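You operate a simulated robot arm through the tools that you are given. There is no shell and no other tool. Be economical: measure what you need, move in short steps, check, and stop when the job is done.

Carry out the task below with a simulated robot arm. There is one attempt and no reset: what you move stays moved.

## Task
Put one of the felt pads from the top of the wooden bench on the shelf of the glove stand. Fetch the grey cloths and set it on the top of the work bench. Switch the switch of the width gauge on. Put the oil can on the top of the work bench away on the board in the cage cart. Put the white mug from the top of the work bench on the deck of the small pallet and the green mug on the steel plate on the work bench. The order is free. Set down upright: oil can, mug.

It is judged by the outcome, as a careful person would: the job done as asked, and still so three seconds after it is handed in. It fails if anything else is knocked over, pushed out of place, dropped, spilled or broken. Flat cloth is picked up by pressing the open fingertips on it (5 to 10 N) and closing them slowly along it; thin cloth reads only 2 to 8 mm in the jaws.

## Robot
A 7-joint arm with a two-finger parallel gripper on a trunk, on a base that drives. Base frame: it is fixed to the floor where the robot stands at the start and does not move with it; the origin is under the middle of the robot, x ahead of it, y to its left, z up; the surface under the hand at the start is at about z = 0.8. Lengths are in m, angles in degrees, forces in N, time in s.
With the tool pointing down near the work surface it reaches from about 0.4 to 0.9 m from the robot's upright axis, wherever it stands. Its first joint turns from -17.0 to 126.0 degrees. Places, roughly: board in the cage cart [-6.8, 1, 0.4]; deck of the small pallet [-3, -1.4, 0.1]; felt pad (3x3x4 cm) [0.6, -0.3, 0.8]; felt pad (5x4x7 cm) [0.5, -0.1, 0.8]; felt pad (5x5x6 cm) [0.6, -0.1, 0.8]; grey cloths (6x12x4 cm) [0.6, -1.7, 0.9]; mug [-1.75, -2, 1]; oil can [-1.75, -1.75, 1]; shelf of the glove stand (36x16 cm) [0.62, -1.64, 0.92]; steel plate on the work bench (20x16 cm) [-1.5, -2.66, 0.9]; switch of the width gauge [-1.5, -1.9, 0.9]; top of the work bench [-1.6, -2.7, 0.9]. Payload 1.57 kg.
The tool frame sits at the grasp point between the pads (the TCP): z along the fingers, y along the line on which they close. The tips reach 0.03 m beyond it. Largest opening 0.08 m; finger width 0.017, thickness 0.012; the body of the gripper, 0.04 by 0.082 m, starts 0.08 m behind the TCP.
Orientation is that of the tool frame in the base frame, as a unit quaternion [x, y, z, w]. With the fingers straight down and closing along the base's y, the tool's x points along the base's -x, its y along +y and its z along -z.

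## Interface
- The arm moves only by the tool move_arm. Its argument "rows" is one flat list of numbers, 7 for each row, row after row: the shift along the base's x, y, z in m, then the turn, a rotation vector about the base's x, y, z in rad, then the finger opening in m, from 0 to 0.08. In form: [dx, dy, dz, rx, ry, rz, hand, dx, dy, dz, rx, ry, rz, hand, ...]. A call has 1 to 8 rows; each row shifts and turns the commanded pose from where the row before left it. A row lasts 0.2 s, in which the tool goes at most 0.05 m and 8.6 degrees; a call with a longer step from one row to the next is refused whole, and so is a gripper value outside its range. A pose out of reach is approached as far as the arm can. The call stops where the force on the tool passes 40 N (or 10 N more than at its start, if that is more) or the arm is blocked; 0.2 s more then pass. The fingers move at their own pace (about 0.045 m/s each) and stop on an object; they squeeze with about 31 N. The grip force told is the motor's: it shows also when the fingers shut on nothing. Time passes only in rows, and 0.2 s behind the last, so rows that do not move let the fingers close. It gives the time, the measured TCP pose, the force on the tool (base axes), the opening and the grip force at its end, in the units of the frame above (readings bear some noise), with the torque about the TCP (base axes, N m) and any sound that the robot's microphone picked up.
- Cameras (640 x 400 px; columns grow to the right, rows downward): "scene" is now at [0.0124, -0.2281, 1.1691]; the picture's right is [0.04, -1.00, 0.00], its down [-0.38, -0.01, -0.92] and it looks along [0.92, 0.04, -0.38] (base axes); focal length 250 px, centre (320, 200). "wrist" rides on the gripper at [0.072, -0.007, -0.122] in the tool frame; the picture's right is [0.09, 1.00, 0.00], its down [-0.84, 0.08, -0.54] and it looks along [-0.54, 0.05, 0.84] (tool axes); focal length 238 px, centre (320, 200).
- camera(camera): a new picture of that camera. No time passes.
- raise_lower(by): slides the trunk up (or, below 0, down) by that many m; the arm and the scene camera ride with it, the base frame stays. It gives what a move gives, with no picture.
- base_move(legs): drives the robot by 1 to 6 legs, each [ahead, left, turn to the left] in m, m and degrees, along the robot's own axes; the way and the turn of a leg run together, so that a leg with both is an arc; at most 1.5 m and 180 degrees a leg. The arm and the cameras ride along, it lands a little off, and it stops where it bumps. It gives what a move gives.
- head_to(pan, tilt): turns the head with the scene camera to pan (to the left, within 109 degrees either way) and tilt (down, from -29 to 69), counted from straight ahead of the robot. It gives what a move gives.
- locate(camera, pixels): there is no depth. For up to 12 entries [column, row, z] of the newest picture of that camera ("zoom" is the newest enlarged one), the place [x, y] in the base frame at which the ray of that pixel passes the height z, good to about 0.002 m. No time passes.
- enlarge(camera, box): a new picture of the part [left, top, right, bottom] of that camera's present view, enlarged. No time passes.
- finish_job(): hands the job in; it is judged then, once.

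Work in short steps. Measure before you move; look again where a grasp or a placing could have gone wrong, and mend it. You have 117 turns and 100 pictures in all, those below and enlarged ones among them. Open the gripper and draw the arm clear of the work before you hand the job in, unless the task says otherwise.

The tools are called after "Request:" by a JSON object that holds its "name" and its "arguments". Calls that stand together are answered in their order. move_arm: Moves the arm, as the interface text tells. Its arguments: {"type":"object","properties":{"rows":{"type":"array"}},"required":["rows"]} The other tools are called the same way: raise_lower (by) slides the trunk up or down; base_move (legs) drives the base; head_to (pan, tilt) turns the head that bears the scene camera; camera (camera) takes a picture; locate (camera, pixels) gives the place at which the rays of pixels pass given heights; enlarge (camera, box) takes an enlarged picture of a part of a camera's view; finish_job () hands the job in.

At the start:

```text
time: 0.0
eef_pos: [0.7087, -0.0354, 1.0608]
ee_rot: [0.0, 1.0, 0.0, 0.001]
ft_force: [-0.4, 0.2, -0.7]
moment: [0.02, 0.02, 0.04]
opening: 0.0802
grip_force: 0.0
trunk travel left (down, up): [-0.525, 0.265]
robot x, y, heading: [-0.0025, 0.0023, 0.2]
head pan, tilt: [2.3, 22.4]
```

scene: 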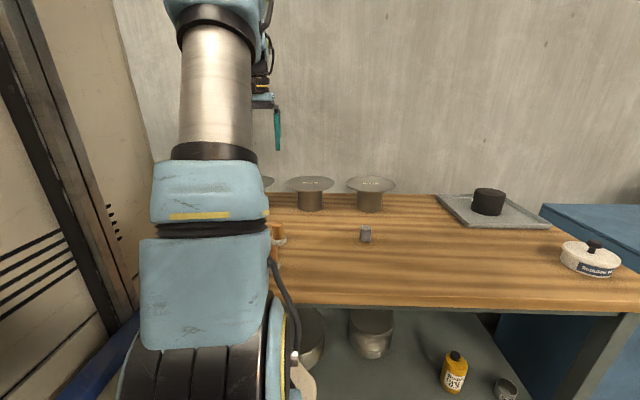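
wrist: 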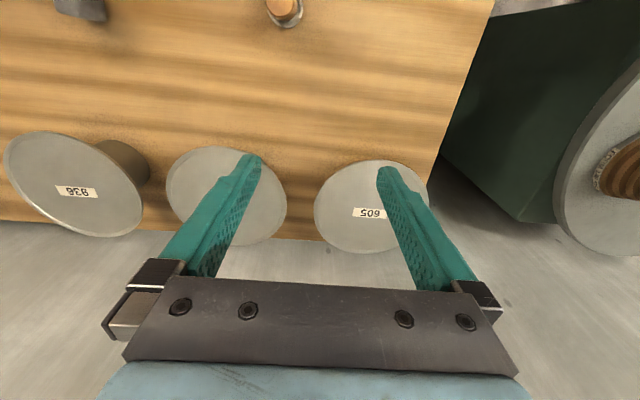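

The scene picture shows a small grey block near (365,232), likely the 3x3x4 felt pad. I measure it and enlarge the view.

Request:
{"name": "enlarge", "arguments": {"camera": "scene", "box": [250, 170, 450, 295]}}

Request:
{"name": "locate", "arguments": {"camera": "scene", "pixels": [[365, 242, 0.8], [365, 227, 0.84], [278, 265, 0.8], [310, 208, 0.8], [370, 210, 0.8], [320, 305, 0.8]]}}

Request:
{"name": "locate", "arguments": {"camera": "wrist", "pixels": [[80, 20, 0.8], [285, 22, 0.8], [70, 190, 0.9], [227, 195, 0.9], [370, 205, 0.9]]}}

```text
3.20 times, centred on (350, 232) of scene
```

zoom: 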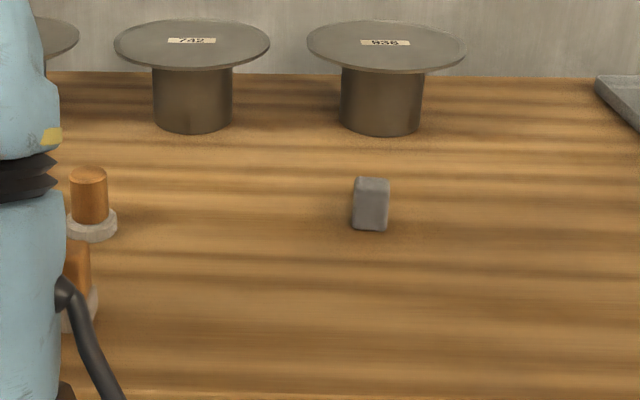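

```text
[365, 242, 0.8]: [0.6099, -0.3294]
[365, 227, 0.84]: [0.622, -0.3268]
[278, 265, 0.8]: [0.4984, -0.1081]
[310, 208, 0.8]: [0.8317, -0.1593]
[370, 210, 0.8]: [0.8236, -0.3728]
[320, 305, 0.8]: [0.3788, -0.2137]
```

```text
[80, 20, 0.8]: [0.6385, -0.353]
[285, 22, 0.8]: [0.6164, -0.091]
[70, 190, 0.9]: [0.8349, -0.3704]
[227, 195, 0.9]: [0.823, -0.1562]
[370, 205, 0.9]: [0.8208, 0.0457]
```

The grey pad is at about (0.615,-0.328), bearing −28°. It is outside the joint range to the right, so I turn the base right by 45° with the arm high.

Request:
{"name": "base_move", "arguments": {"legs": [[0, 0, -45]]}}

Request:
{"name": "camera", "arguments": {"camera": "wrist"}}

Request:
{"name": "camera", "arguments": {"camera": "scene"}}

```text
time: 1.4
eef_pos: [0.6704, -0.1619, 1.0611]
ee_rot: [0.112, 0.994, -0.001, 0.0]
ft_force: [0.6, -0.1, 1.0]
moment: [0.0, -0.02, 0.02]
opening: 0.0801
grip_force: 0.1
trunk travel left (down, up): [-0.525, 0.265]
robot x, y, heading: [-0.0135, 0.0305, -12.8]
head pan, tilt: [2.3, 22.4]
stopped in leg 1: the robot was blocked; the commanded pose is now the measured one
```

```text
96 pictures are left
```

wrist: 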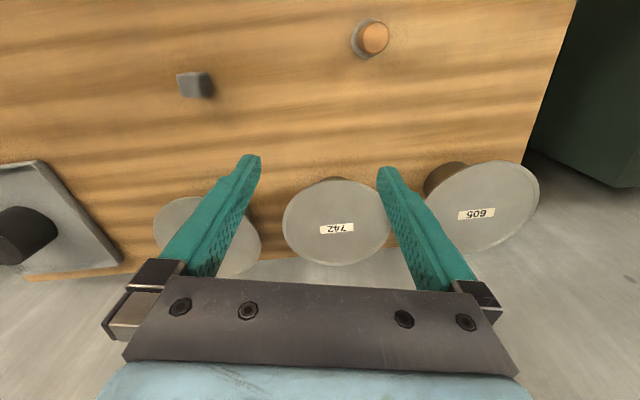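

```text
95 pictures are left
```

scene: 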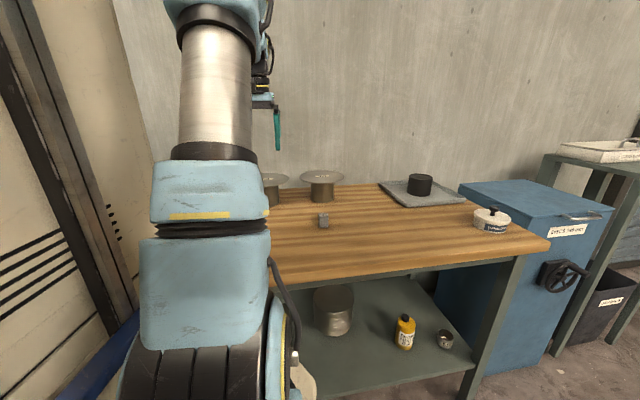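

The base met the bench when turning. I back off, return to heading 0 and slide to the right so the pad lies on my left.

Request:
{"name": "base_move", "arguments": {"legs": [[-0.1, 0, 0], [0, 0, 12.8], [0, -0.55, 0]]}}

Request:
{"name": "camera", "arguments": {"camera": "wrist"}}

Request:
{"name": "camera", "arguments": {"camera": "scene"}}

```text
time: 6.1
eef_pos: [0.603, -0.5203, 1.0615]
ee_rot: [-0.006, 1.0, 0.0, -0.001]
ft_force: [-0.1, 0.3, -0.6]
moment: [-0.04, 0.01, 0.02]
opening: 0.0801
grip_force: 0.0
trunk travel left (down, up): [-0.525, 0.265]
robot x, y, heading: [-0.1055, -0.4929, 0.9]
head pan, tilt: [2.3, 22.4]
```

```text
94 pictures are left
```

wrist: 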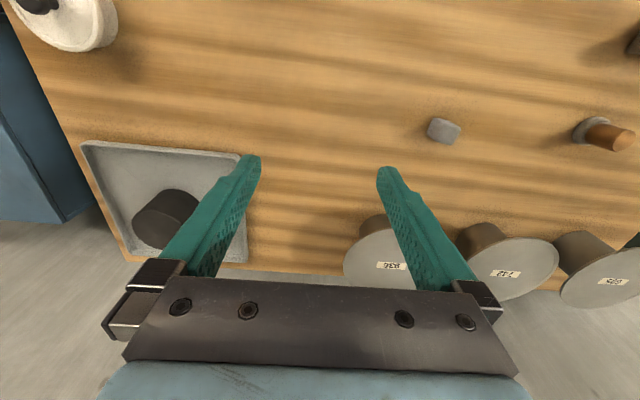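

```text
93 pictures are left
```

scene: 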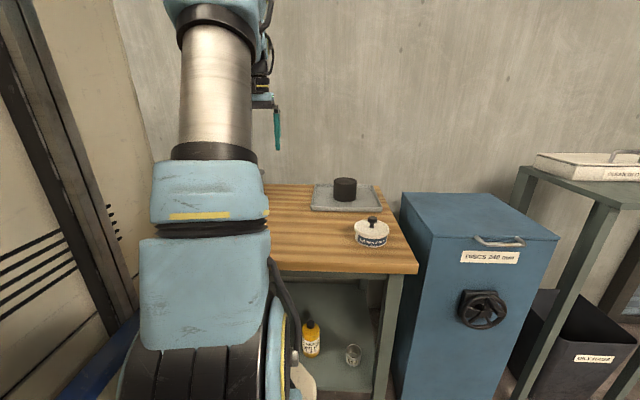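

Now the pad is at (445,130) in the wrist view. I enlarge for its orientation and locate corners.

Request:
{"name": "enlarge", "arguments": {"camera": "wrist", "box": [405, 105, 485, 155]}}

Request:
{"name": "locate", "arguments": {"camera": "wrist", "pixels": [[445, 130, 0.84], [445, 130, 0.82], [442, 140, 0.8]]}}

```text
8.00 times, centred on (445, 130) of wrist
```

zoom: 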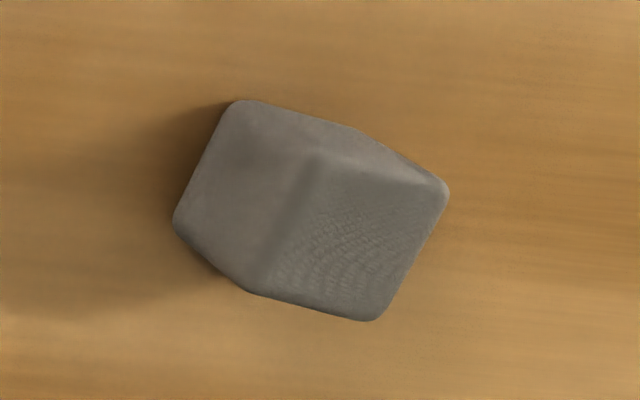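

```text
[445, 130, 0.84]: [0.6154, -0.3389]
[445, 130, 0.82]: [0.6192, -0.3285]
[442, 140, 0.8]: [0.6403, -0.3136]
```

Top face corners in zoom are about (318,145), (445,187), (375,320), (258,290); I locate them at the top height, and the base edge at 0.8.

Request:
{"name": "locate", "arguments": {"camera": "zoom", "pixels": [[318, 147, 0.84], [442, 187, 0.84], [375, 318, 0.84], [260, 290, 0.84], [236, 103, 0.8], [177, 226, 0.8], [318, 147, 0.83], [442, 187, 0.83], [375, 318, 0.83], [260, 290, 0.83]]}}

```text
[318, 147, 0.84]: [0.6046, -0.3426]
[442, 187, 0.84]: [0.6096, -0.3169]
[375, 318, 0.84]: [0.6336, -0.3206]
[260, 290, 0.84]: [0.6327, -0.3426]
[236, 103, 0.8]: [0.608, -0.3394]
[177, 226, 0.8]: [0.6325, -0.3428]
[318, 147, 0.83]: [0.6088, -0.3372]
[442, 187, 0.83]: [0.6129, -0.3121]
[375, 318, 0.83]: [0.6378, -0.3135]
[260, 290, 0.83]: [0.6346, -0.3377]
```

The pad's centre is about (0.620,-0.330), edges aligned with the axes. I move over it, descend to z≈0.90, then check.

Request:
{"name": "move_arm", "arguments": {"rows": [0.004, 0.048, 0, 0, 0, 0, 0.08, 0.004, 0.048, 0, 0, 0, 0, 0.08, 0.004, 0.048, 0, 0, 0, 0, 0.08, 0.005, 0.046, 0, 0, 0, 0, 0.08, 0, 0, -0.045, 0, 0, 0, 0.08, 0, 0, -0.045, 0, 0, 0, 0.08, 0, 0, -0.045, 0, 0, 0, 0.08]}}

Request:
{"name": "camera", "arguments": {"camera": "wrist"}}

```text
time: 7.7
eef_pos: [0.6206, -0.3278, 0.9248]
ee_rot: [-0.005, 1.0, 0.0, 0.001]
ft_force: [-0.3, -0.2, 0.9]
moment: [0.02, -0.05, 0.01]
opening: 0.0799
grip_force: 0.2
trunk travel left (down, up): [-0.525, 0.265]
robot x, y, heading: [-0.1089, -0.4886, 0.7]
head pan, tilt: [2.3, 22.4]
```

```text
91 pictures are left
```

wrist: 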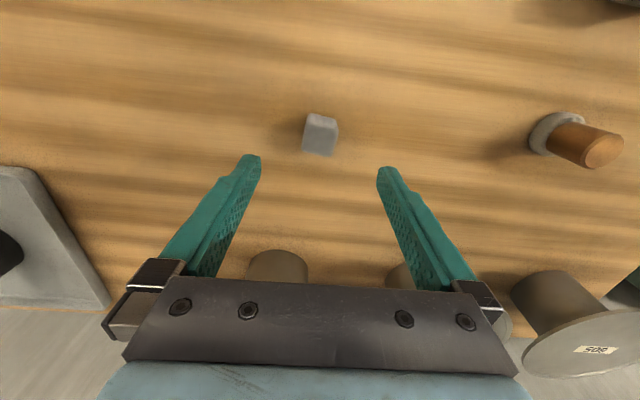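

The pad sits between the fingers around (320,134). I check its location, then go down and close.

Request:
{"name": "locate", "arguments": {"camera": "wrist", "pixels": [[303, 148, 0.84], [334, 153, 0.84], [320, 125, 0.83], [308, 117, 0.84], [338, 123, 0.84]]}}

Request:
{"name": "move_arm", "arguments": {"rows": [0, 0, -0.04, 0, 0, 0, 0.08, 0, 0, -0.03, 0, 0, 0, 0.08]}}

Request:
{"name": "camera", "arguments": {"camera": "wrist"}}

```text
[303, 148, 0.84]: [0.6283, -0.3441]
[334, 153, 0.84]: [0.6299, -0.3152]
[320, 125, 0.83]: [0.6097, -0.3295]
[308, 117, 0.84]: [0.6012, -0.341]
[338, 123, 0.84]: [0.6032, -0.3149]
```

```text
time: 8.3
eef_pos: [0.6197, -0.3297, 0.8549]
ee_rot: [-0.006, 1.0, 0.001, 0.001]
ft_force: [-0.1, 0.5, -0.1]
moment: [0.03, -0.02, 0.0]
opening: 0.0801
grip_force: 0.1
trunk travel left (down, up): [-0.525, 0.265]
robot x, y, heading: [-0.1063, -0.4924, 0.8]
head pan, tilt: [2.3, 22.4]
```

```text
90 pictures are left
```

wrist: 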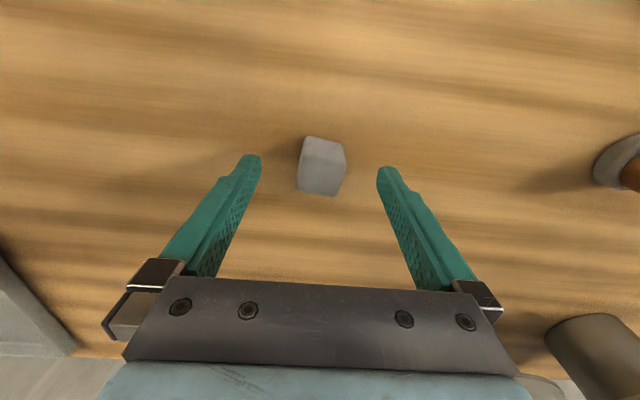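

Aligned; down another 17 mm and close, then lift.

Request:
{"name": "move_arm", "arguments": {"rows": [-0.002, 0, -0.017, 0, 0, 0, 0.08, 0, 0, 0, 0, 0, 0, 0.0, 0, 0, 0, 0, 0, 0, 0.0, 0, 0, 0, 0, 0, 0, 0.0, 0, 0, 0, 0, 0, 0, 0.0, 0, 0, 0.04, 0, 0, 0, 0.0, 0, 0, 0.05, 0, 0, 0, 0.0]}}

Request:
{"name": "camera", "arguments": {"camera": "wrist"}}

```text
time: 9.9
eef_pos: [0.621, -0.3289, 0.9286]
ee_rot: [-0.006, 1.0, 0.0, 0.0]
ft_force: [1.3, -0.8, -1.1]
moment: [0.01, 0.01, -0.01]
opening: 0.0291
grip_force: 31.4
trunk travel left (down, up): [-0.525, 0.265]
robot x, y, heading: [-0.1071, -0.493, 0.7]
head pan, tilt: [2.3, 22.4]
```

```text
89 pictures are left
```

wrist: 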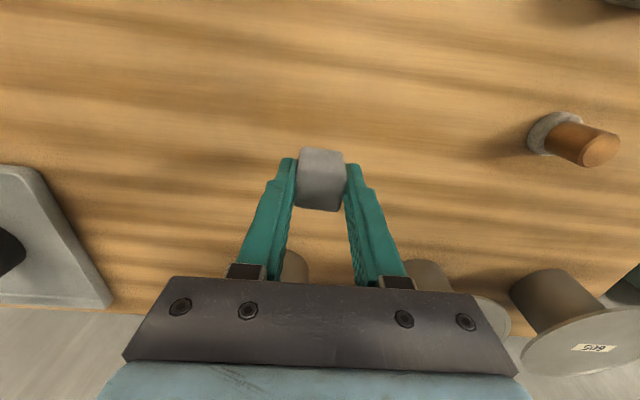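

Held (29 mm). I lift, back off and slide right, then look at the glove stand.

Request:
{"name": "move_arm", "arguments": {"rows": [0, 0, 0.05, 0, 0, 0, 0.0, 0, 0, 0.05, 0, 0, 0, 0.0, 0, 0, 0.05, 0, 0, 0, 0.0, 0, 0, 0.05, 0, 0, 0, 0.0]}}

Request:
{"name": "base_move", "arguments": {"legs": [[-0.3, 0, 0], [0, -0.8, 0]]}}

Request:
{"name": "head_to", "arguments": {"pan": -15, "tilt": 20}}

Request:
{"name": "camera", "arguments": {"camera": "scene"}}

```text
time: 10.9
eef_pos: [0.6198, -0.331, 1.129]
ee_rot: [-0.005, 1.0, -0.002, -0.001]
ft_force: [-0.5, 0.6, -0.8]
moment: [-0.01, -0.01, -0.01]
opening: 0.0293
grip_force: 31.3
trunk travel left (down, up): [-0.525, 0.265]
robot x, y, heading: [-0.1098, -0.4907, 0.8]
head pan, tilt: [2.3, 22.4]
```

```text
time: 16.8
eef_pos: [0.3293, -1.1134, 1.1301]
ee_rot: [-0.008, 1.0, 0.001, 0.0]
ft_force: [-0.2, -0.5, -0.8]
moment: [0.03, 0.01, -0.01]
opening: 0.0288
grip_force: 31.5
trunk travel left (down, up): [-0.525, 0.265]
robot x, y, heading: [-0.3977, -1.2765, 1.0]
head pan, tilt: [2.3, 22.4]
```

```text
time: 17.6
eef_pos: [0.3292, -1.1135, 1.13]
ee_rot: [-0.009, 1.0, 0.001, 0.0]
ft_force: [-0.7, -0.2, -0.4]
moment: [-0.03, 0.02, -0.02]
opening: 0.0286
grip_force: 31.2
trunk travel left (down, up): [-0.525, 0.265]
robot x, y, heading: [-0.3958, -1.2793, 0.9]
head pan, tilt: [-15.0, 20.0]
```

```text
88 pictures are left
```

scene: 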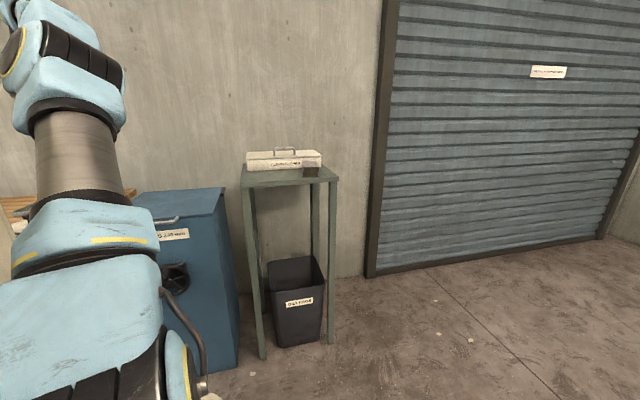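

Request:
{"name": "enlarge", "arguments": {"camera": "scene", "box": [220, 135, 360, 222]}}

Request:
{"name": "locate", "arguments": {"camera": "scene", "pixels": [[241, 187, 0.92], [337, 179, 0.92], [330, 168, 0.92], [303, 177, 0.92], [318, 176, 0.92], [248, 170, 0.92]]}}

```text
4.57 times, centred on (290, 178) of scene
```

zoom: 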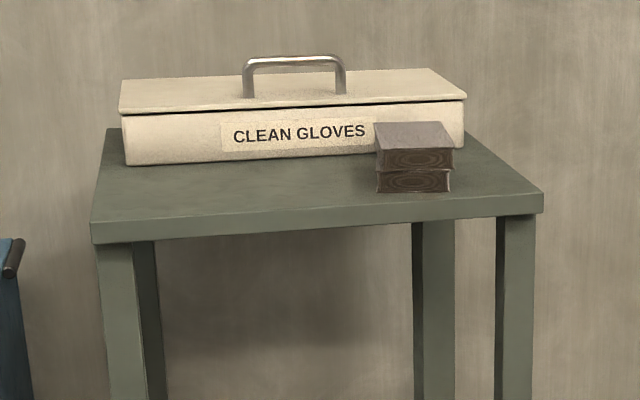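

```text
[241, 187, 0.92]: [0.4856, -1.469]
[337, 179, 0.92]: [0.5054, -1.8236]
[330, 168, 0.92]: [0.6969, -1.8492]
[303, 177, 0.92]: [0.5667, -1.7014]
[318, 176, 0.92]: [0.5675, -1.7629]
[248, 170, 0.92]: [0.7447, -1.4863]
```

The stand top is seen: glove box at the back, and a grey folded stack at the right front (zoom (415,158)). I drive nearer with hand high and look with the wrist camera.

Request:
{"name": "base_move", "arguments": {"legs": [[0, -0.45, 0], [0.25, 0, 0]]}}

Request:
{"name": "camera", "arguments": {"camera": "wrist"}}

```text
time: 21.7
eef_pos: [0.587, -1.5536, 1.13]
ee_rot: [-0.01, 1.0, 0.0, 0.0]
ft_force: [0.3, 1.0, -0.3]
moment: [0.01, 0.01, 0.01]
opening: 0.0286
grip_force: 31.2
trunk travel left (down, up): [-0.525, 0.265]
robot x, y, heading: [-0.1355, -1.7255, 0.9]
head pan, tilt: [-15.0, 20.0]
```

```text
86 pictures are left
```

wrist: 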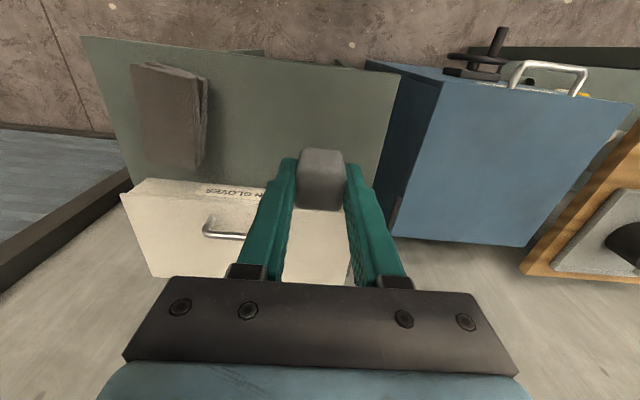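

I locate shelf edges, box front, and the cloth stack.

Request:
{"name": "locate", "arguments": {"camera": "wrist", "pixels": [[85, 38, 0.92], [397, 72, 0.92], [380, 190, 0.92], [130, 65, 0.96], [198, 76, 0.96], [137, 165, 0.96], [198, 165, 0.96], [125, 190, 0.96], [265, 188, 0.96], [265, 188, 0.92], [207, 80, 0.92]]}}

Request:
{"name": "enlarge", "arguments": {"camera": "wrist", "box": [80, 30, 280, 155]}}

```text
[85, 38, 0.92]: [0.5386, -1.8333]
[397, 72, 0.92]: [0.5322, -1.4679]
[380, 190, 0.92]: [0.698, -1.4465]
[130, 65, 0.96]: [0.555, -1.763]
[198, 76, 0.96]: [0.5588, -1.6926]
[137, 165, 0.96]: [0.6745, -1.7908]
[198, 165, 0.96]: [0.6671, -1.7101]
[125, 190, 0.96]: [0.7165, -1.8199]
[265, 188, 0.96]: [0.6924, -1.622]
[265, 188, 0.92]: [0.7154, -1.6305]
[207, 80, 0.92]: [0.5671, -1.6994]
```

```text
3.20 times, centred on (180, 92) of wrist
```

zoom: 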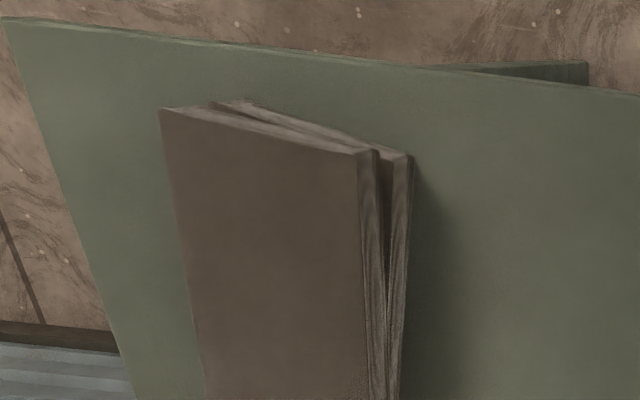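

The stack spans x 0.555–0.675, y −1.765…−1.70; free shelf lies to its left. I lower the pad at (0.60,-1.555), first to 1 cm above contact.

Request:
{"name": "move_arm", "arguments": {"rows": [0.013, 0, -0.04, 0, 0, 0, 0.0, 0, 0, -0.045, 0, 0, 0, 0.0, 0, 0, -0.045, 0, 0, 0, 0.0, 0, 0, -0.03, 0, 0, 0, 0.0, 0, 0, -0.006, 0, 0, 0, 0.0]}}

Request:
{"name": "camera", "arguments": {"camera": "wrist"}}

```text
time: 22.9
eef_pos: [0.6004, -1.5543, 0.9634]
ee_rot: [-0.009, 1.0, 0.0, 0.0]
ft_force: [-0.3, -0.3, -0.1]
moment: [-0.01, 0.02, -0.02]
opening: 0.0287
grip_force: 30.8
trunk travel left (down, up): [-0.525, 0.265]
robot x, y, heading: [-0.1374, -1.7235, 1.0]
head pan, tilt: [-15.0, 20.0]
```

```text
84 pictures are left
```

wrist: 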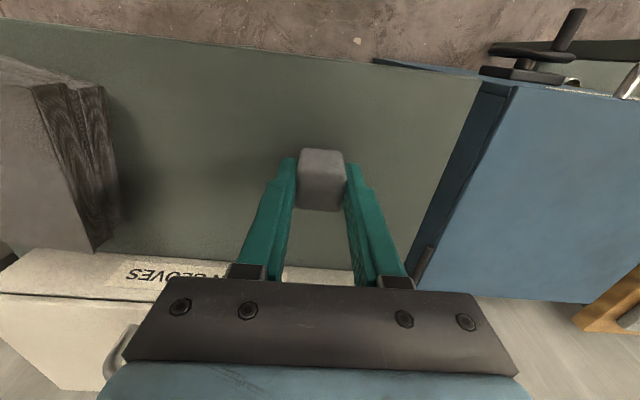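

Near contact. I lower in 2–3 mm steps, watching the force.

Request:
{"name": "move_arm", "arguments": {"rows": [0, 0, -0.003, 0, 0, 0, 0.0, 0, 0, -0.003, 0, 0, 0, 0.0]}}

```text
time: 23.5
eef_pos: [0.5998, -1.5544, 0.9587]
ee_rot: [-0.01, 1.0, 0.0, 0.0]
ft_force: [-0.9, -1.2, 5.5]
moment: [-0.02, 0.05, 0.0]
opening: 0.0289
grip_force: 31.0
trunk travel left (down, up): [-0.525, 0.265]
robot x, y, heading: [-0.1382, -1.7247, 1.2]
head pan, tilt: [-15.0, 20.0]
```

Contact (5.5 N). I open and rise.

Request:
{"name": "move_arm", "arguments": {"rows": [0, 0, 0, 0, 0, 0, 0.06, 0, 0, 0, 0, 0, 0, 0.06, 0, 0, 0, 0, 0, 0, 0.06, 0, 0, 0.04, 0, 0, 0, 0.06, 0, 0, 0.05, 0, 0, 0, 0.08, 0, 0, 0.05, 0, 0, 0, 0.08]}}

Request:
{"name": "camera", "arguments": {"camera": "wrist"}}

```text
time: 24.9
eef_pos: [0.6003, -1.557, 1.1022]
ee_rot: [-0.009, 1.0, -0.002, 0.0]
ft_force: [-0.2, 1.1, 0.4]
moment: [-0.01, -0.01, 0.01]
opening: 0.08
grip_force: 0.1
trunk travel left (down, up): [-0.525, 0.265]
robot x, y, heading: [-0.137, -1.721, 1.1]
head pan, tilt: [-15.0, 20.0]
```

```text
83 pictures are left
```

wrist: 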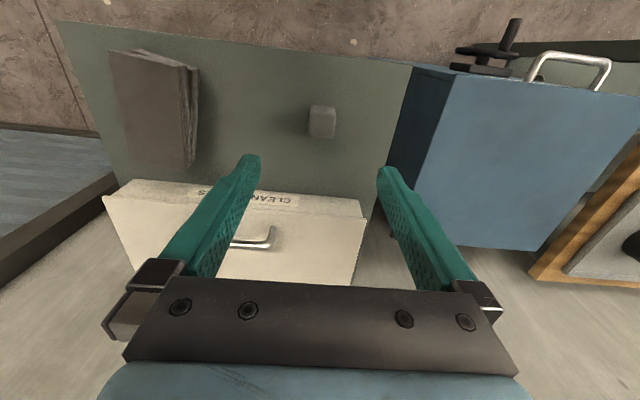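

The pad stands on the shelf. Now I move above the cloth stack and look straight at it.

Request:
{"name": "move_arm", "arguments": {"rows": [0, -0.045, 0, 0, 0, 0, 0.08, 0, -0.045, 0, 0, 0, 0, 0.08, 0, -0.045, 0, 0, 0, 0, 0.08, 0, -0.041, 0, 0, 0, 0, 0.08, 0, 0, -0.04, 0, 0, 0, 0.08]}}

Request:
{"name": "camera", "arguments": {"camera": "wrist"}}

```text
time: 26.1
eef_pos: [0.5995, -1.7311, 1.0588]
ee_rot: [-0.009, 1.0, 0.0, 0.001]
ft_force: [0.0, -0.6, -0.5]
moment: [0.02, -0.02, 0.01]
opening: 0.0799
grip_force: 0.0
trunk travel left (down, up): [-0.525, 0.265]
robot x, y, heading: [-0.1365, -1.7246, 1.1]
head pan, tilt: [-15.0, 20.0]
```

```text
82 pictures are left
```

wrist: 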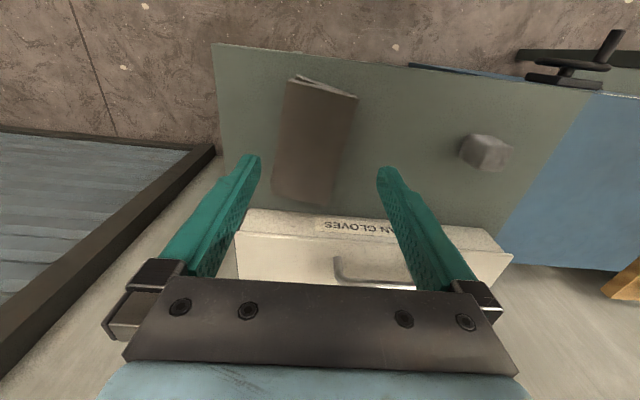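

Request:
{"name": "locate", "arguments": {"camera": "wrist", "pixels": [[289, 80, 0.96], [357, 99, 0.96], [273, 196, 0.96], [330, 206, 0.96], [250, 208, 0.97], [400, 220, 0.97]]}}

Request:
{"name": "enlarge", "arguments": {"camera": "wrist", "box": [230, 65, 390, 215]}}

```text
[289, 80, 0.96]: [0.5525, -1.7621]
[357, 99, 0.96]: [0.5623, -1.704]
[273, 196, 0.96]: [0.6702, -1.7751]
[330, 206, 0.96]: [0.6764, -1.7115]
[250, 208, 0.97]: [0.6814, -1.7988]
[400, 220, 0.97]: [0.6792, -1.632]
```

```text
2.67 times, centred on (310, 140) of wrist
```

zoom: 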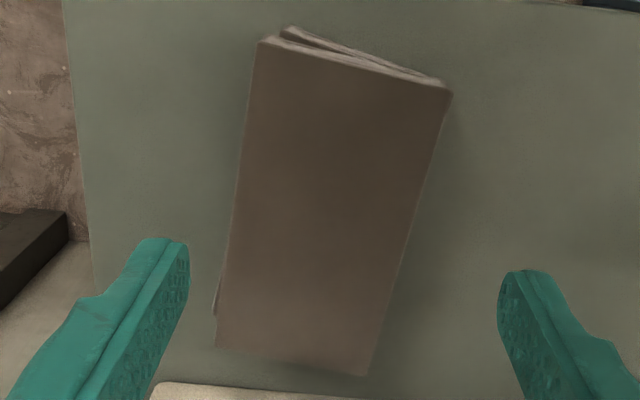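

The stack is centred at (0.613,-1.737), top 0.96, turned about −5°. I align, descend, and view before closing.

Request:
{"name": "move_arm", "arguments": {"rows": [0.01, -0.006, 0, 0, 0, -0.085, 0.08, 0, 0, -0.045, 0, 0, 0, 0.08, 0, 0, -0.02, 0, 0, 0, 0.08]}}

Request:
{"name": "camera", "arguments": {"camera": "wrist"}}

```text
time: 26.9
eef_pos: [0.6092, -1.7362, 0.993]
ee_rot: [0.033, 0.999, 0.0, 0.0]
ft_force: [-0.6, -0.1, -0.6]
moment: [0.05, -0.01, -0.02]
opening: 0.08
grip_force: 0.1
trunk travel left (down, up): [-0.525, 0.265]
robot x, y, heading: [-0.1385, -1.7191, 1.1]
head pan, tilt: [-15.0, 20.0]
```

```text
80 pictures are left
```

wrist: 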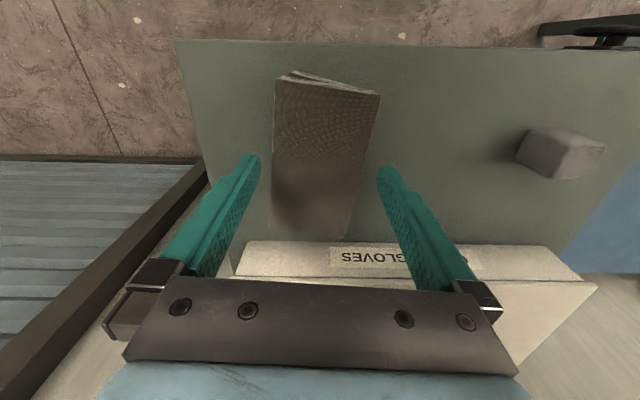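

Centred. Descend to tip height ≈0.927 and close slowly.

Request:
{"name": "move_arm", "arguments": {"rows": [0, -0.001, -0.025, 0, 0, 0, 0.08, 0, 0, -0.011, 0, 0, 0, 0.08, 0, 0, 0, 0, 0, 0, 0.04, 0, 0, 0, 0, 0, 0, 0.03, 0, 0, 0, 0, 0, 0, 0.02, 0, 0, 0, 0, 0, 0, 0.0, 0, 0, 0, 0, 0, 0, 0.0]}}

Request:
{"name": "camera", "arguments": {"camera": "wrist"}}

```text
time: 28.5
eef_pos: [0.6115, -1.7381, 0.9568]
ee_rot: [0.032, 0.999, 0.0, -0.001]
ft_force: [0.1, 0.6, 0.7]
moment: [-0.05, 0.02, -0.01]
opening: 0.057
grip_force: 31.3
trunk travel left (down, up): [-0.525, 0.265]
robot x, y, heading: [-0.1394, -1.7215, 1.4]
head pan, tilt: [-15.0, 20.0]
```

```text
79 pictures are left
```

wrist: 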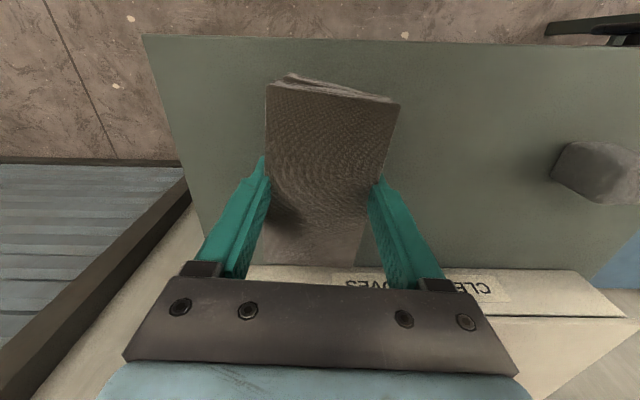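

Gripped at 57 mm. I lift and check.

Request:
{"name": "move_arm", "arguments": {"rows": [0, 0, 0.02, 0, 0, 0, 0.0, 0, 0, 0.04, 0, 0, 0, 0.0, 0, 0, 0.05, 0, 0, 0, 0.0, 0, 0, 0.05, 0, 0, 0, 0.0, 0, 0, 0.04, 0, 0, 0, 0.0]}}

Request:
{"name": "camera", "arguments": {"camera": "wrist"}}

```text
time: 29.7
eef_pos: [0.6088, -1.7389, 1.1551]
ee_rot: [0.033, 0.999, 0.0, 0.0]
ft_force: [0.1, -0.1, -0.4]
moment: [0.01, 0.01, 0.01]
opening: 0.0566
grip_force: 31.0
trunk travel left (down, up): [-0.525, 0.265]
robot x, y, heading: [-0.1345, -1.7211, 1.5]
head pan, tilt: [-15.0, 20.0]
```

```text
78 pictures are left
```

wrist: 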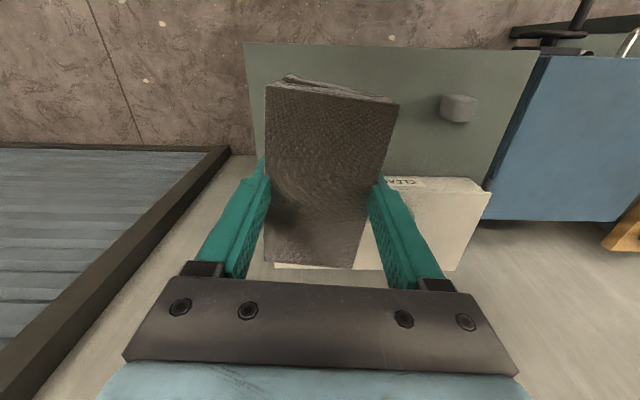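

The whole stack is held. Before driving, I pan the head to the right-rear to see the work bench.

Request:
{"name": "base_move", "arguments": {"legs": [[-0.1, 0, 0]]}}

Request:
{"name": "head_to", "arguments": {"pan": -109, "tilt": 15}}

Request:
{"name": "camera", "arguments": {"camera": "scene"}}

```text
time: 30.9
eef_pos: [0.5077, -1.7424, 1.1555]
ee_rot: [0.033, 0.999, 0.001, 0.0]
ft_force: [0.1, 0.0, -1.5]
moment: [0.0, -0.01, -0.03]
opening: 0.0566
grip_force: 30.9
trunk travel left (down, up): [-0.525, 0.265]
robot x, y, heading: [-0.2385, -1.722, 1.1]
head pan, tilt: [-15.0, 20.0]
```

```text
time: 32.6
eef_pos: [0.5081, -1.7421, 1.156]
ee_rot: [0.033, 0.999, 0.0, 0.0]
ft_force: [0.5, 0.1, -1.3]
moment: [0.02, 0.01, 0.01]
opening: 0.0563
grip_force: 30.9
trunk travel left (down, up): [-0.525, 0.265]
robot x, y, heading: [-0.2391, -1.7269, 0.9]
head pan, tilt: [-108.9, 15.0]
```

```text
77 pictures are left
```

scene: 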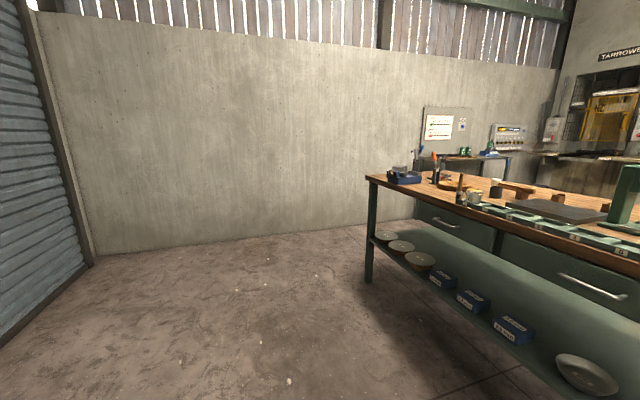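

The work bench is reachable from its +x side. I locate its near edge and items.

Request:
{"name": "locate", "arguments": {"camera": "scene", "pixels": [[369, 179, 0.9], [638, 256, 0.9], [405, 180, 0.9], [461, 204, 0.9], [474, 201, 0.9], [494, 195, 0.9], [560, 208, 0.9], [610, 220, 0.9]]}}

Request:
{"name": "enlarge", "arguments": {"camera": "scene", "box": [360, 140, 640, 260]}}

```text
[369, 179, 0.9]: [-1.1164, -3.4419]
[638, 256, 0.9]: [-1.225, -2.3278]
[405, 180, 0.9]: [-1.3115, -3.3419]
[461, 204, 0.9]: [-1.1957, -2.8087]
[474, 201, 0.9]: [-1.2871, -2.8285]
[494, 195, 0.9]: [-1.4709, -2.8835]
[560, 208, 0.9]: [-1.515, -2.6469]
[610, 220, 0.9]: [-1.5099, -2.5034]
```

```text
2.29 times, centred on (500, 200) of scene
```

zoom: 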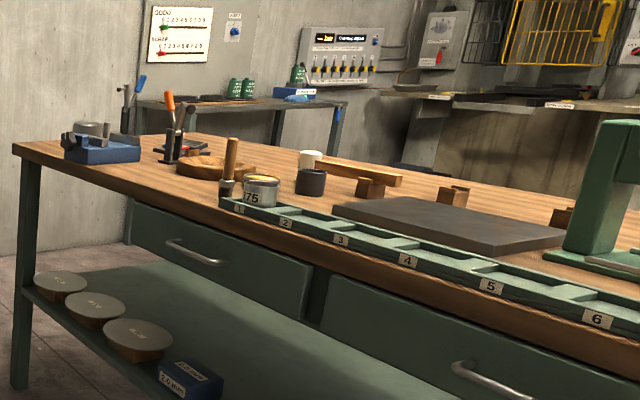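

I turn to face the work bench (via the open right side) and look.

Request:
{"name": "base_move", "arguments": {"legs": [[0, 0, -90], [0, 0, -90]]}}

Request:
{"name": "head_to", "arguments": {"pan": 0, "tilt": 15}}

Request:
{"name": "camera", "arguments": {"camera": "scene"}}

```text
time: 40.6
eef_pos: [-0.9839, -1.6951, 1.1535]
ee_rot: [0.999, -0.043, 0.0, 0.0]
ft_force: [0.3, 1.0, -0.4]
moment: [-0.01, 0.0, 0.01]
opening: 0.0554
grip_force: 30.5
trunk travel left (down, up): [-0.525, 0.265]
robot x, y, heading: [-0.2355, -1.7263, -180.1]
head pan, tilt: [-108.9, 15.0]
```

```text
time: 42.5
eef_pos: [-0.985, -1.6942, 1.155]
ee_rot: [0.999, -0.042, 0.0, 0.0]
ft_force: [-0.3, -0.1, -0.5]
moment: [0.04, 0.01, 0.0]
opening: 0.0552
grip_force: 31.0
trunk travel left (down, up): [-0.525, 0.265]
robot x, y, heading: [-0.2385, -1.7231, -180.0]
head pan, tilt: [0.0, 15.0]
```

```text
75 pictures are left
```

scene: 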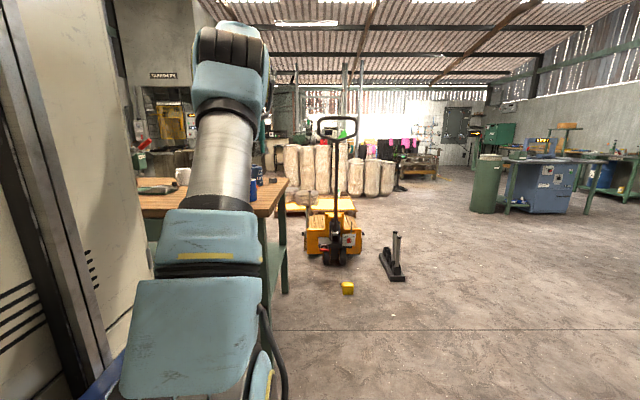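

The bench is to the left. I slide left 0.6 and look.

Request:
{"name": "base_move", "arguments": {"legs": [[0, 0.6, 0]]}}

Request:
{"name": "head_to", "arguments": {"pan": -12, "tilt": 22}}

Request:
{"name": "camera", "arguments": {"camera": "scene"}}

```text
time: 46.0
eef_pos: [-0.9829, -2.3142, 1.1553]
ee_rot: [0.999, -0.04, 0.0, 0.0]
ft_force: [0.2, -0.6, -0.5]
moment: [-0.03, -0.03, 0.0]
opening: 0.0553
grip_force: 30.4
trunk travel left (down, up): [-0.525, 0.265]
robot x, y, heading: [-0.2342, -2.3388, -179.4]
head pan, tilt: [0.0, 15.0]
```

```text
time: 46.7
eef_pos: [-0.9815, -2.3139, 1.154]
ee_rot: [0.999, -0.039, 0.0, 0.0]
ft_force: [0.5, -0.2, -0.5]
moment: [0.01, 0.01, 0.0]
opening: 0.0553
grip_force: 31.5
trunk travel left (down, up): [-0.525, 0.265]
robot x, y, heading: [-0.237, -2.3377, -179.8]
head pan, tilt: [-12.0, 22.0]
```

```text
74 pictures are left
```

scene: 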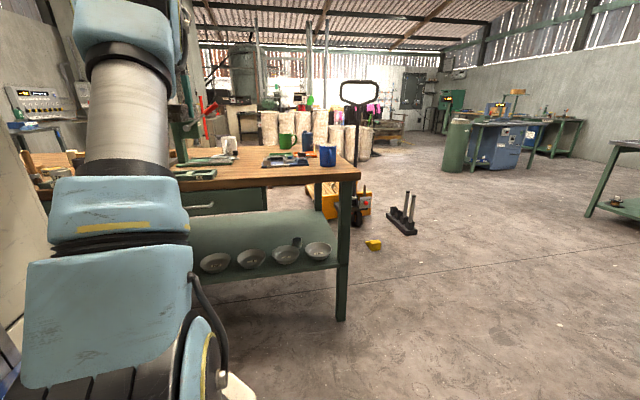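

Request:
{"name": "enlarge", "arguments": {"camera": "scene", "box": [170, 110, 370, 210]}}

Request:
{"name": "locate", "arguments": {"camera": "scene", "pixels": [[360, 175, 0.9], [320, 160, 0.9], [327, 166, 0.9], [287, 148, 0.9], [307, 150, 0.9], [285, 165, 0.9], [229, 153, 0.9], [200, 175, 0.9], [195, 180, 0.9], [374, 248, 0.0], [403, 228, 0.0], [340, 320, 0.0]]}}

```text
3.20 times, centred on (270, 160) of scene
```

zoom: 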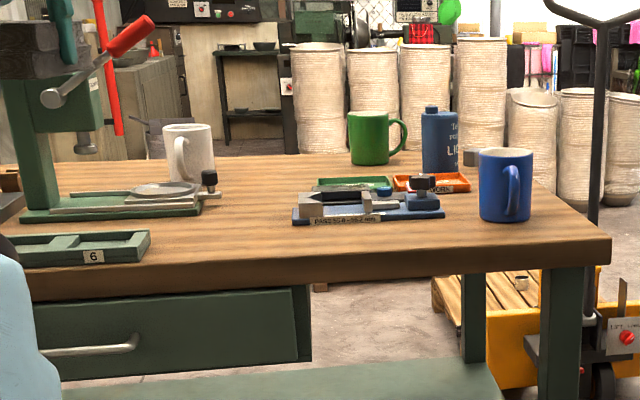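

```text
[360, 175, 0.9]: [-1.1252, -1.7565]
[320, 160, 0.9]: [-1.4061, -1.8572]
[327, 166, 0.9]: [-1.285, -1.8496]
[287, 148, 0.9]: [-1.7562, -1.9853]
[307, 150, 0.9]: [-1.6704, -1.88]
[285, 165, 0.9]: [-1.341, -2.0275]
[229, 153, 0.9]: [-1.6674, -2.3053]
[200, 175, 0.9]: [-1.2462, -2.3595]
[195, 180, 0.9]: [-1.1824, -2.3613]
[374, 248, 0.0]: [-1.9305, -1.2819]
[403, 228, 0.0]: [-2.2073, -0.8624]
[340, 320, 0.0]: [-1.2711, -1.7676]
```

I locate items from the zoom: green mug (375,163), oil can (440,173), blue mug (505,220), white mug (190,180), gauge (370,215), empty bench region.

Request:
{"name": "locate", "arguments": {"camera": "zoom", "pixels": [[375, 162, 0.9], [440, 172, 0.9], [505, 220, 0.9], [190, 182, 0.9], [300, 220, 0.9], [440, 215, 0.9], [430, 180, 0.95], [610, 238, 0.9], [555, 185, 0.9], [100, 220, 0.9], [150, 250, 0.9], [260, 230, 0.9]]}}

```text
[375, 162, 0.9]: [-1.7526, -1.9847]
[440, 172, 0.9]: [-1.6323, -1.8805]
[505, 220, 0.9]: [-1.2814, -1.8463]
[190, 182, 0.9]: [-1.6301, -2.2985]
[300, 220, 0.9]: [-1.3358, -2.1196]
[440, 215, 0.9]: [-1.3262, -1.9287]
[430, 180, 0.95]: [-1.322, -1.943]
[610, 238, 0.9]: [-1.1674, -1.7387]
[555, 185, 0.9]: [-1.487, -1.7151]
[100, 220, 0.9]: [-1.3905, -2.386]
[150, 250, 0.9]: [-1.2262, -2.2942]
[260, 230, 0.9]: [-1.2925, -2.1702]
```

I drive so the hand (z 1.15) is over the free strip near (-1.22,-2.19), and view with wrist.

Request:
{"name": "base_move", "arguments": {"legs": [[0, -0.13, 0], [0.24, 0, 0]]}}

Request:
{"name": "camera", "arguments": {"camera": "wrist"}}

Request:
{"name": "camera", "arguments": {"camera": "scene"}}

```text
time: 49.4
eef_pos: [-1.2219, -2.1861, 1.1538]
ee_rot: [0.999, -0.038, 0.0, 0.001]
ft_force: [0.3, 0.6, -0.7]
moment: [0.02, 0.0, 0.02]
opening: 0.0553
grip_force: 30.7
trunk travel left (down, up): [-0.525, 0.265]
robot x, y, heading: [-0.4787, -2.2096, -179.6]
head pan, tilt: [-12.0, 22.0]
```

```text
72 pictures are left
```

wrist: 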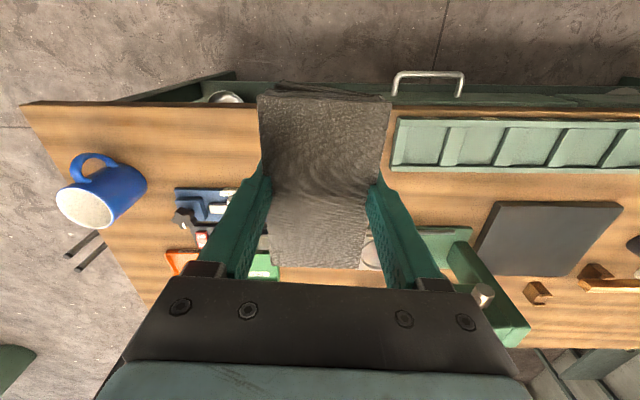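

```text
71 pictures are left
```

scene: 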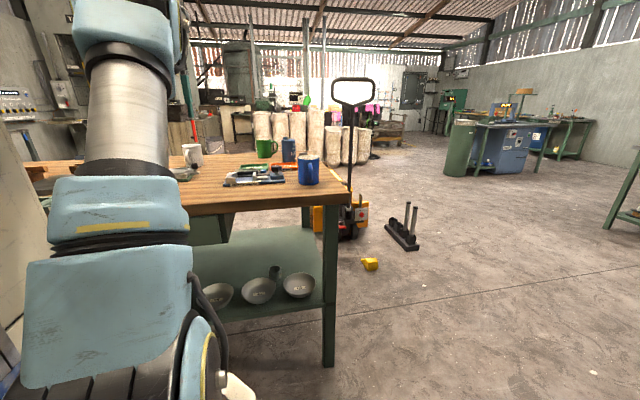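

I measure the free area's bounds from the wrist picture.

Request:
{"name": "locate", "arguments": {"camera": "wrist", "pixels": [[395, 165, 0.93], [258, 105, 0.9], [180, 190, 0.9], [240, 195, 0.93], [360, 240, 0.9], [410, 108, 0.9], [265, 240, 0.9], [280, 255, 0.9], [445, 230, 0.9]]}}

Request:
{"name": "enlarge", "arguments": {"camera": "scene", "box": [170, 120, 350, 215]}}

```text
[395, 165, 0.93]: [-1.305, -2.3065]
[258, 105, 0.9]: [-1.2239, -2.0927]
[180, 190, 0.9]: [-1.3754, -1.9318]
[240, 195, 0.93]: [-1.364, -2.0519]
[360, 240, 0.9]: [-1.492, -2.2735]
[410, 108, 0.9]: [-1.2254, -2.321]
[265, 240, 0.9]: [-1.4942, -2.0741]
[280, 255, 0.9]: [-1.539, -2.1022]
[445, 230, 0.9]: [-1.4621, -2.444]
```

```text
3.56 times, centred on (260, 168) of scene
```

zoom: 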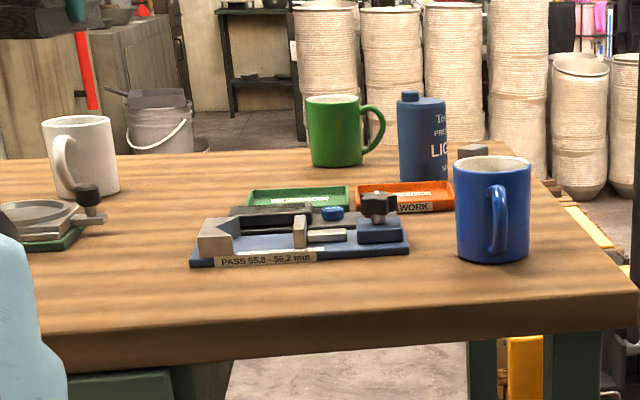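

The front edge appears at x≈−1.22, so I recheck edges with the second view.

Request:
{"name": "locate", "arguments": {"camera": "zoom", "pixels": [[300, 325, 0.9], [500, 305, 0.9], [192, 266, 0.9], [410, 252, 0.9], [235, 210, 0.92], [30, 250, 0.9], [82, 235, 0.9], [320, 165, 0.9], [420, 185, 0.9], [490, 262, 0.9], [85, 195, 0.9], [250, 208, 0.9]]}}

```text
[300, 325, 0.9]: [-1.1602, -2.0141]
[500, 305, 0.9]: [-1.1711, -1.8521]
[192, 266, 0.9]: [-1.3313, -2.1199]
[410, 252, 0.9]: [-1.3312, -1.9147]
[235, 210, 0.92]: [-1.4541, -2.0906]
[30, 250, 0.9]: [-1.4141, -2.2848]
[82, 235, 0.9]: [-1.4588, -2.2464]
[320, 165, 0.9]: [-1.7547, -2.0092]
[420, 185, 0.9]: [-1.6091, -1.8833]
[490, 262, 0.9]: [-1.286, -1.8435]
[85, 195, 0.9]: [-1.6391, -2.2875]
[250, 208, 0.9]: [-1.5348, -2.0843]
```

Two views disagree at z=0.9, implying the bench top is nearer 0.875. I carry the cloth to about (-1.31,-2.20) and lower until contact.

Request:
{"name": "move_arm", "arguments": {"rows": [-0.045, -0.007, 0, 0, 0, 0, 0.0, -0.043, -0.007, 0, 0, 0, 0, 0.0, 0, 0, -0.045, 0, 0, 0, 0.0, 0, 0, -0.045, 0, 0, 0, 0.0, 0, 0, -0.045, 0, 0, 0, 0.0, 0, 0, -0.04, 0, 0, 0, 0.0]}}

Request:
{"name": "camera", "arguments": {"camera": "wrist"}}

```text
time: 50.8
eef_pos: [-1.257, -2.1903, 0.9812]
ee_rot: [0.999, -0.039, -0.001, 0.0]
ft_force: [-0.1, 0.2, -0.6]
moment: [0.02, 0.0, -0.03]
opening: 0.0553
grip_force: 31.5
out of reach, approached as far as the arm can: row 1, 2
trunk travel left (down, up): [-0.525, 0.265]
robot x, y, heading: [-0.4792, -2.2072, -179.5]
head pan, tilt: [-12.0, 22.0]
```

```text
69 pictures are left
```

wrist: 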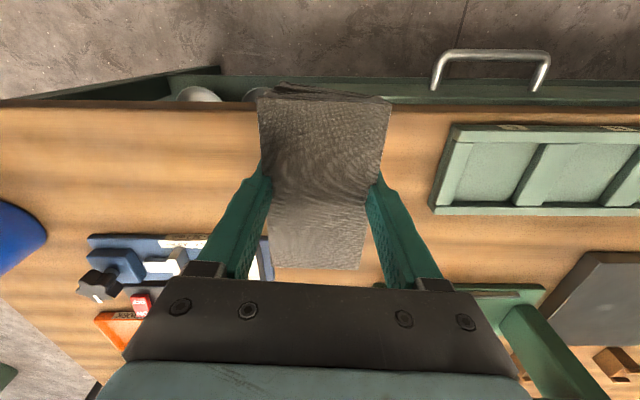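

Reach was limited while high. I shift another 5 cm forward now, and check.

Request:
{"name": "move_arm", "arguments": {"rows": [-0.045, -0.005, 0, 0, 0, 0, 0.0, -0.008, -0.005, 0, 0, 0, 0, 0.0]}}

Request:
{"name": "camera", "arguments": {"camera": "wrist"}}

```text
time: 51.4
eef_pos: [-1.3096, -2.1994, 0.9799]
ee_rot: [0.999, -0.038, -0.001, 0.0]
ft_force: [1.5, -0.4, -0.2]
moment: [0.01, 0.02, -0.01]
opening: 0.0555
grip_force: 31.0
trunk travel left (down, up): [-0.525, 0.265]
robot x, y, heading: [-0.4761, -2.2088, -179.6]
head pan, tilt: [-12.0, 22.0]
```

```text
68 pictures are left
```

wrist: 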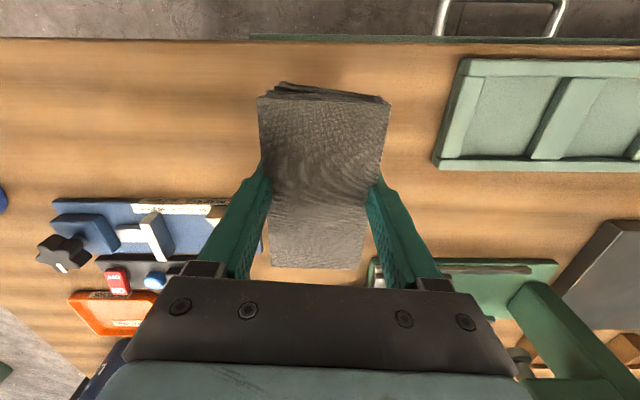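

I check the gauge end and press-base clearance.

Request:
{"name": "locate", "arguments": {"camera": "wrist", "pixels": [[262, 225, 0.885], [370, 265, 0.885], [435, 165, 0.9], [300, 40, 0.875], [118, 283, 0.91], [155, 280, 0.9], [60, 205, 0.885], [62, 255, 0.93]]}}

Request:
{"name": "enlarge", "arguments": {"camera": "wrist", "box": [20, 180, 280, 342]}}

```text
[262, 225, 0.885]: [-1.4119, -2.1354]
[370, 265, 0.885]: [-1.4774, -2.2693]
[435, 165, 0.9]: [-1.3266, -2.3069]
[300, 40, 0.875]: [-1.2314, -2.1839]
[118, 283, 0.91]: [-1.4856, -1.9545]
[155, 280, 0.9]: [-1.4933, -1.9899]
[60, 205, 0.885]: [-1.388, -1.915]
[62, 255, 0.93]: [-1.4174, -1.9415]
```

```text
2.46 times, centred on (150, 261) of wrist
```

zoom: 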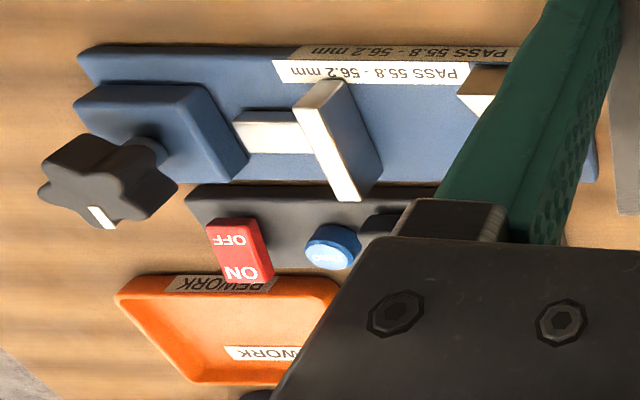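

The rocker switch is visible: ON is the side away from the robot. Now lower the cloth.

Request:
{"name": "move_arm", "arguments": {"rows": [0, 0, -0.03, 0, 0, 0, 0.0, 0, 0, -0.015, 0, 0, 0, 0.0, 0, 0, -0.006, 0, 0, 0, 0.0, 0, 0, -0.005, 0, 0, 0, 0.0]}}

```text
time: 52.4
eef_pos: [-1.3091, -2.1992, 0.9241]
ee_rot: [0.999, -0.038, -0.001, 0.0]
ft_force: [0.4, -0.3, -0.1]
moment: [0.06, 0.0, 0.01]
opening: 0.055
grip_force: 30.7
trunk travel left (down, up): [-0.525, 0.265]
robot x, y, heading: [-0.4787, -2.2087, -179.6]
head pan, tilt: [-12.0, 22.0]
```

Request:
{"name": "move_arm", "arguments": {"rows": [0, 0, -0.004, 0, 0, 0, 0.0, 0, 0, -0.003, 0, 0, 0, 0.0, 0, 0, -0.003, 0, 0, 0, 0.0]}}

```text
time: 53.2
eef_pos: [-1.3077, -2.2013, 0.9173]
ee_rot: [0.999, -0.038, -0.003, 0.0]
ft_force: [2.2, 2.3, 21.0]
moment: [0.01, -0.91, -0.02]
opening: 0.0552
grip_force: 30.9
trunk travel left (down, up): [-0.525, 0.265]
robot x, y, heading: [-0.4738, -2.2087, -179.9]
head pan, tilt: [-12.0, 22.0]
```

Contact at 0.918 (bench top ≈0.88). I ease up 2 mm, open and rise.

Request:
{"name": "move_arm", "arguments": {"rows": [0, 0, 0.003, 0, 0, 0, 0.0, 0, 0, 0, 0, 0, 0, 0.076, 0, 0, 0, 0, 0, 0, 0.076, 0, 0, 0.0, 0, 0, 0, 0.076, 0, 0, 0.04, 0, 0, 0, 0.076, 0, 0, 0.05, 0, 0, 0, 0.076, 0, 0, 0.05, 0, 0, 0, 0.076]}}

Request:
{"name": "camera", "arguments": {"camera": "wrist"}}

```text
time: 54.8
eef_pos: [-1.3084, -2.2005, 1.0562]
ee_rot: [0.999, -0.038, 0.0, -0.002]
ft_force: [0.2, 1.1, 0.8]
moment: [-0.01, -0.03, -0.01]
opening: 0.0761
grip_force: 0.0
trunk travel left (down, up): [-0.525, 0.265]
robot x, y, heading: [-0.4765, -2.2092, -179.5]
head pan, tilt: [-12.0, 22.0]
```

```text
66 pictures are left
```

wrist: 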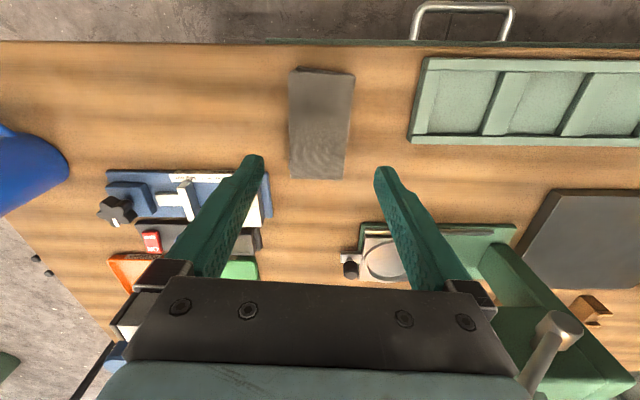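

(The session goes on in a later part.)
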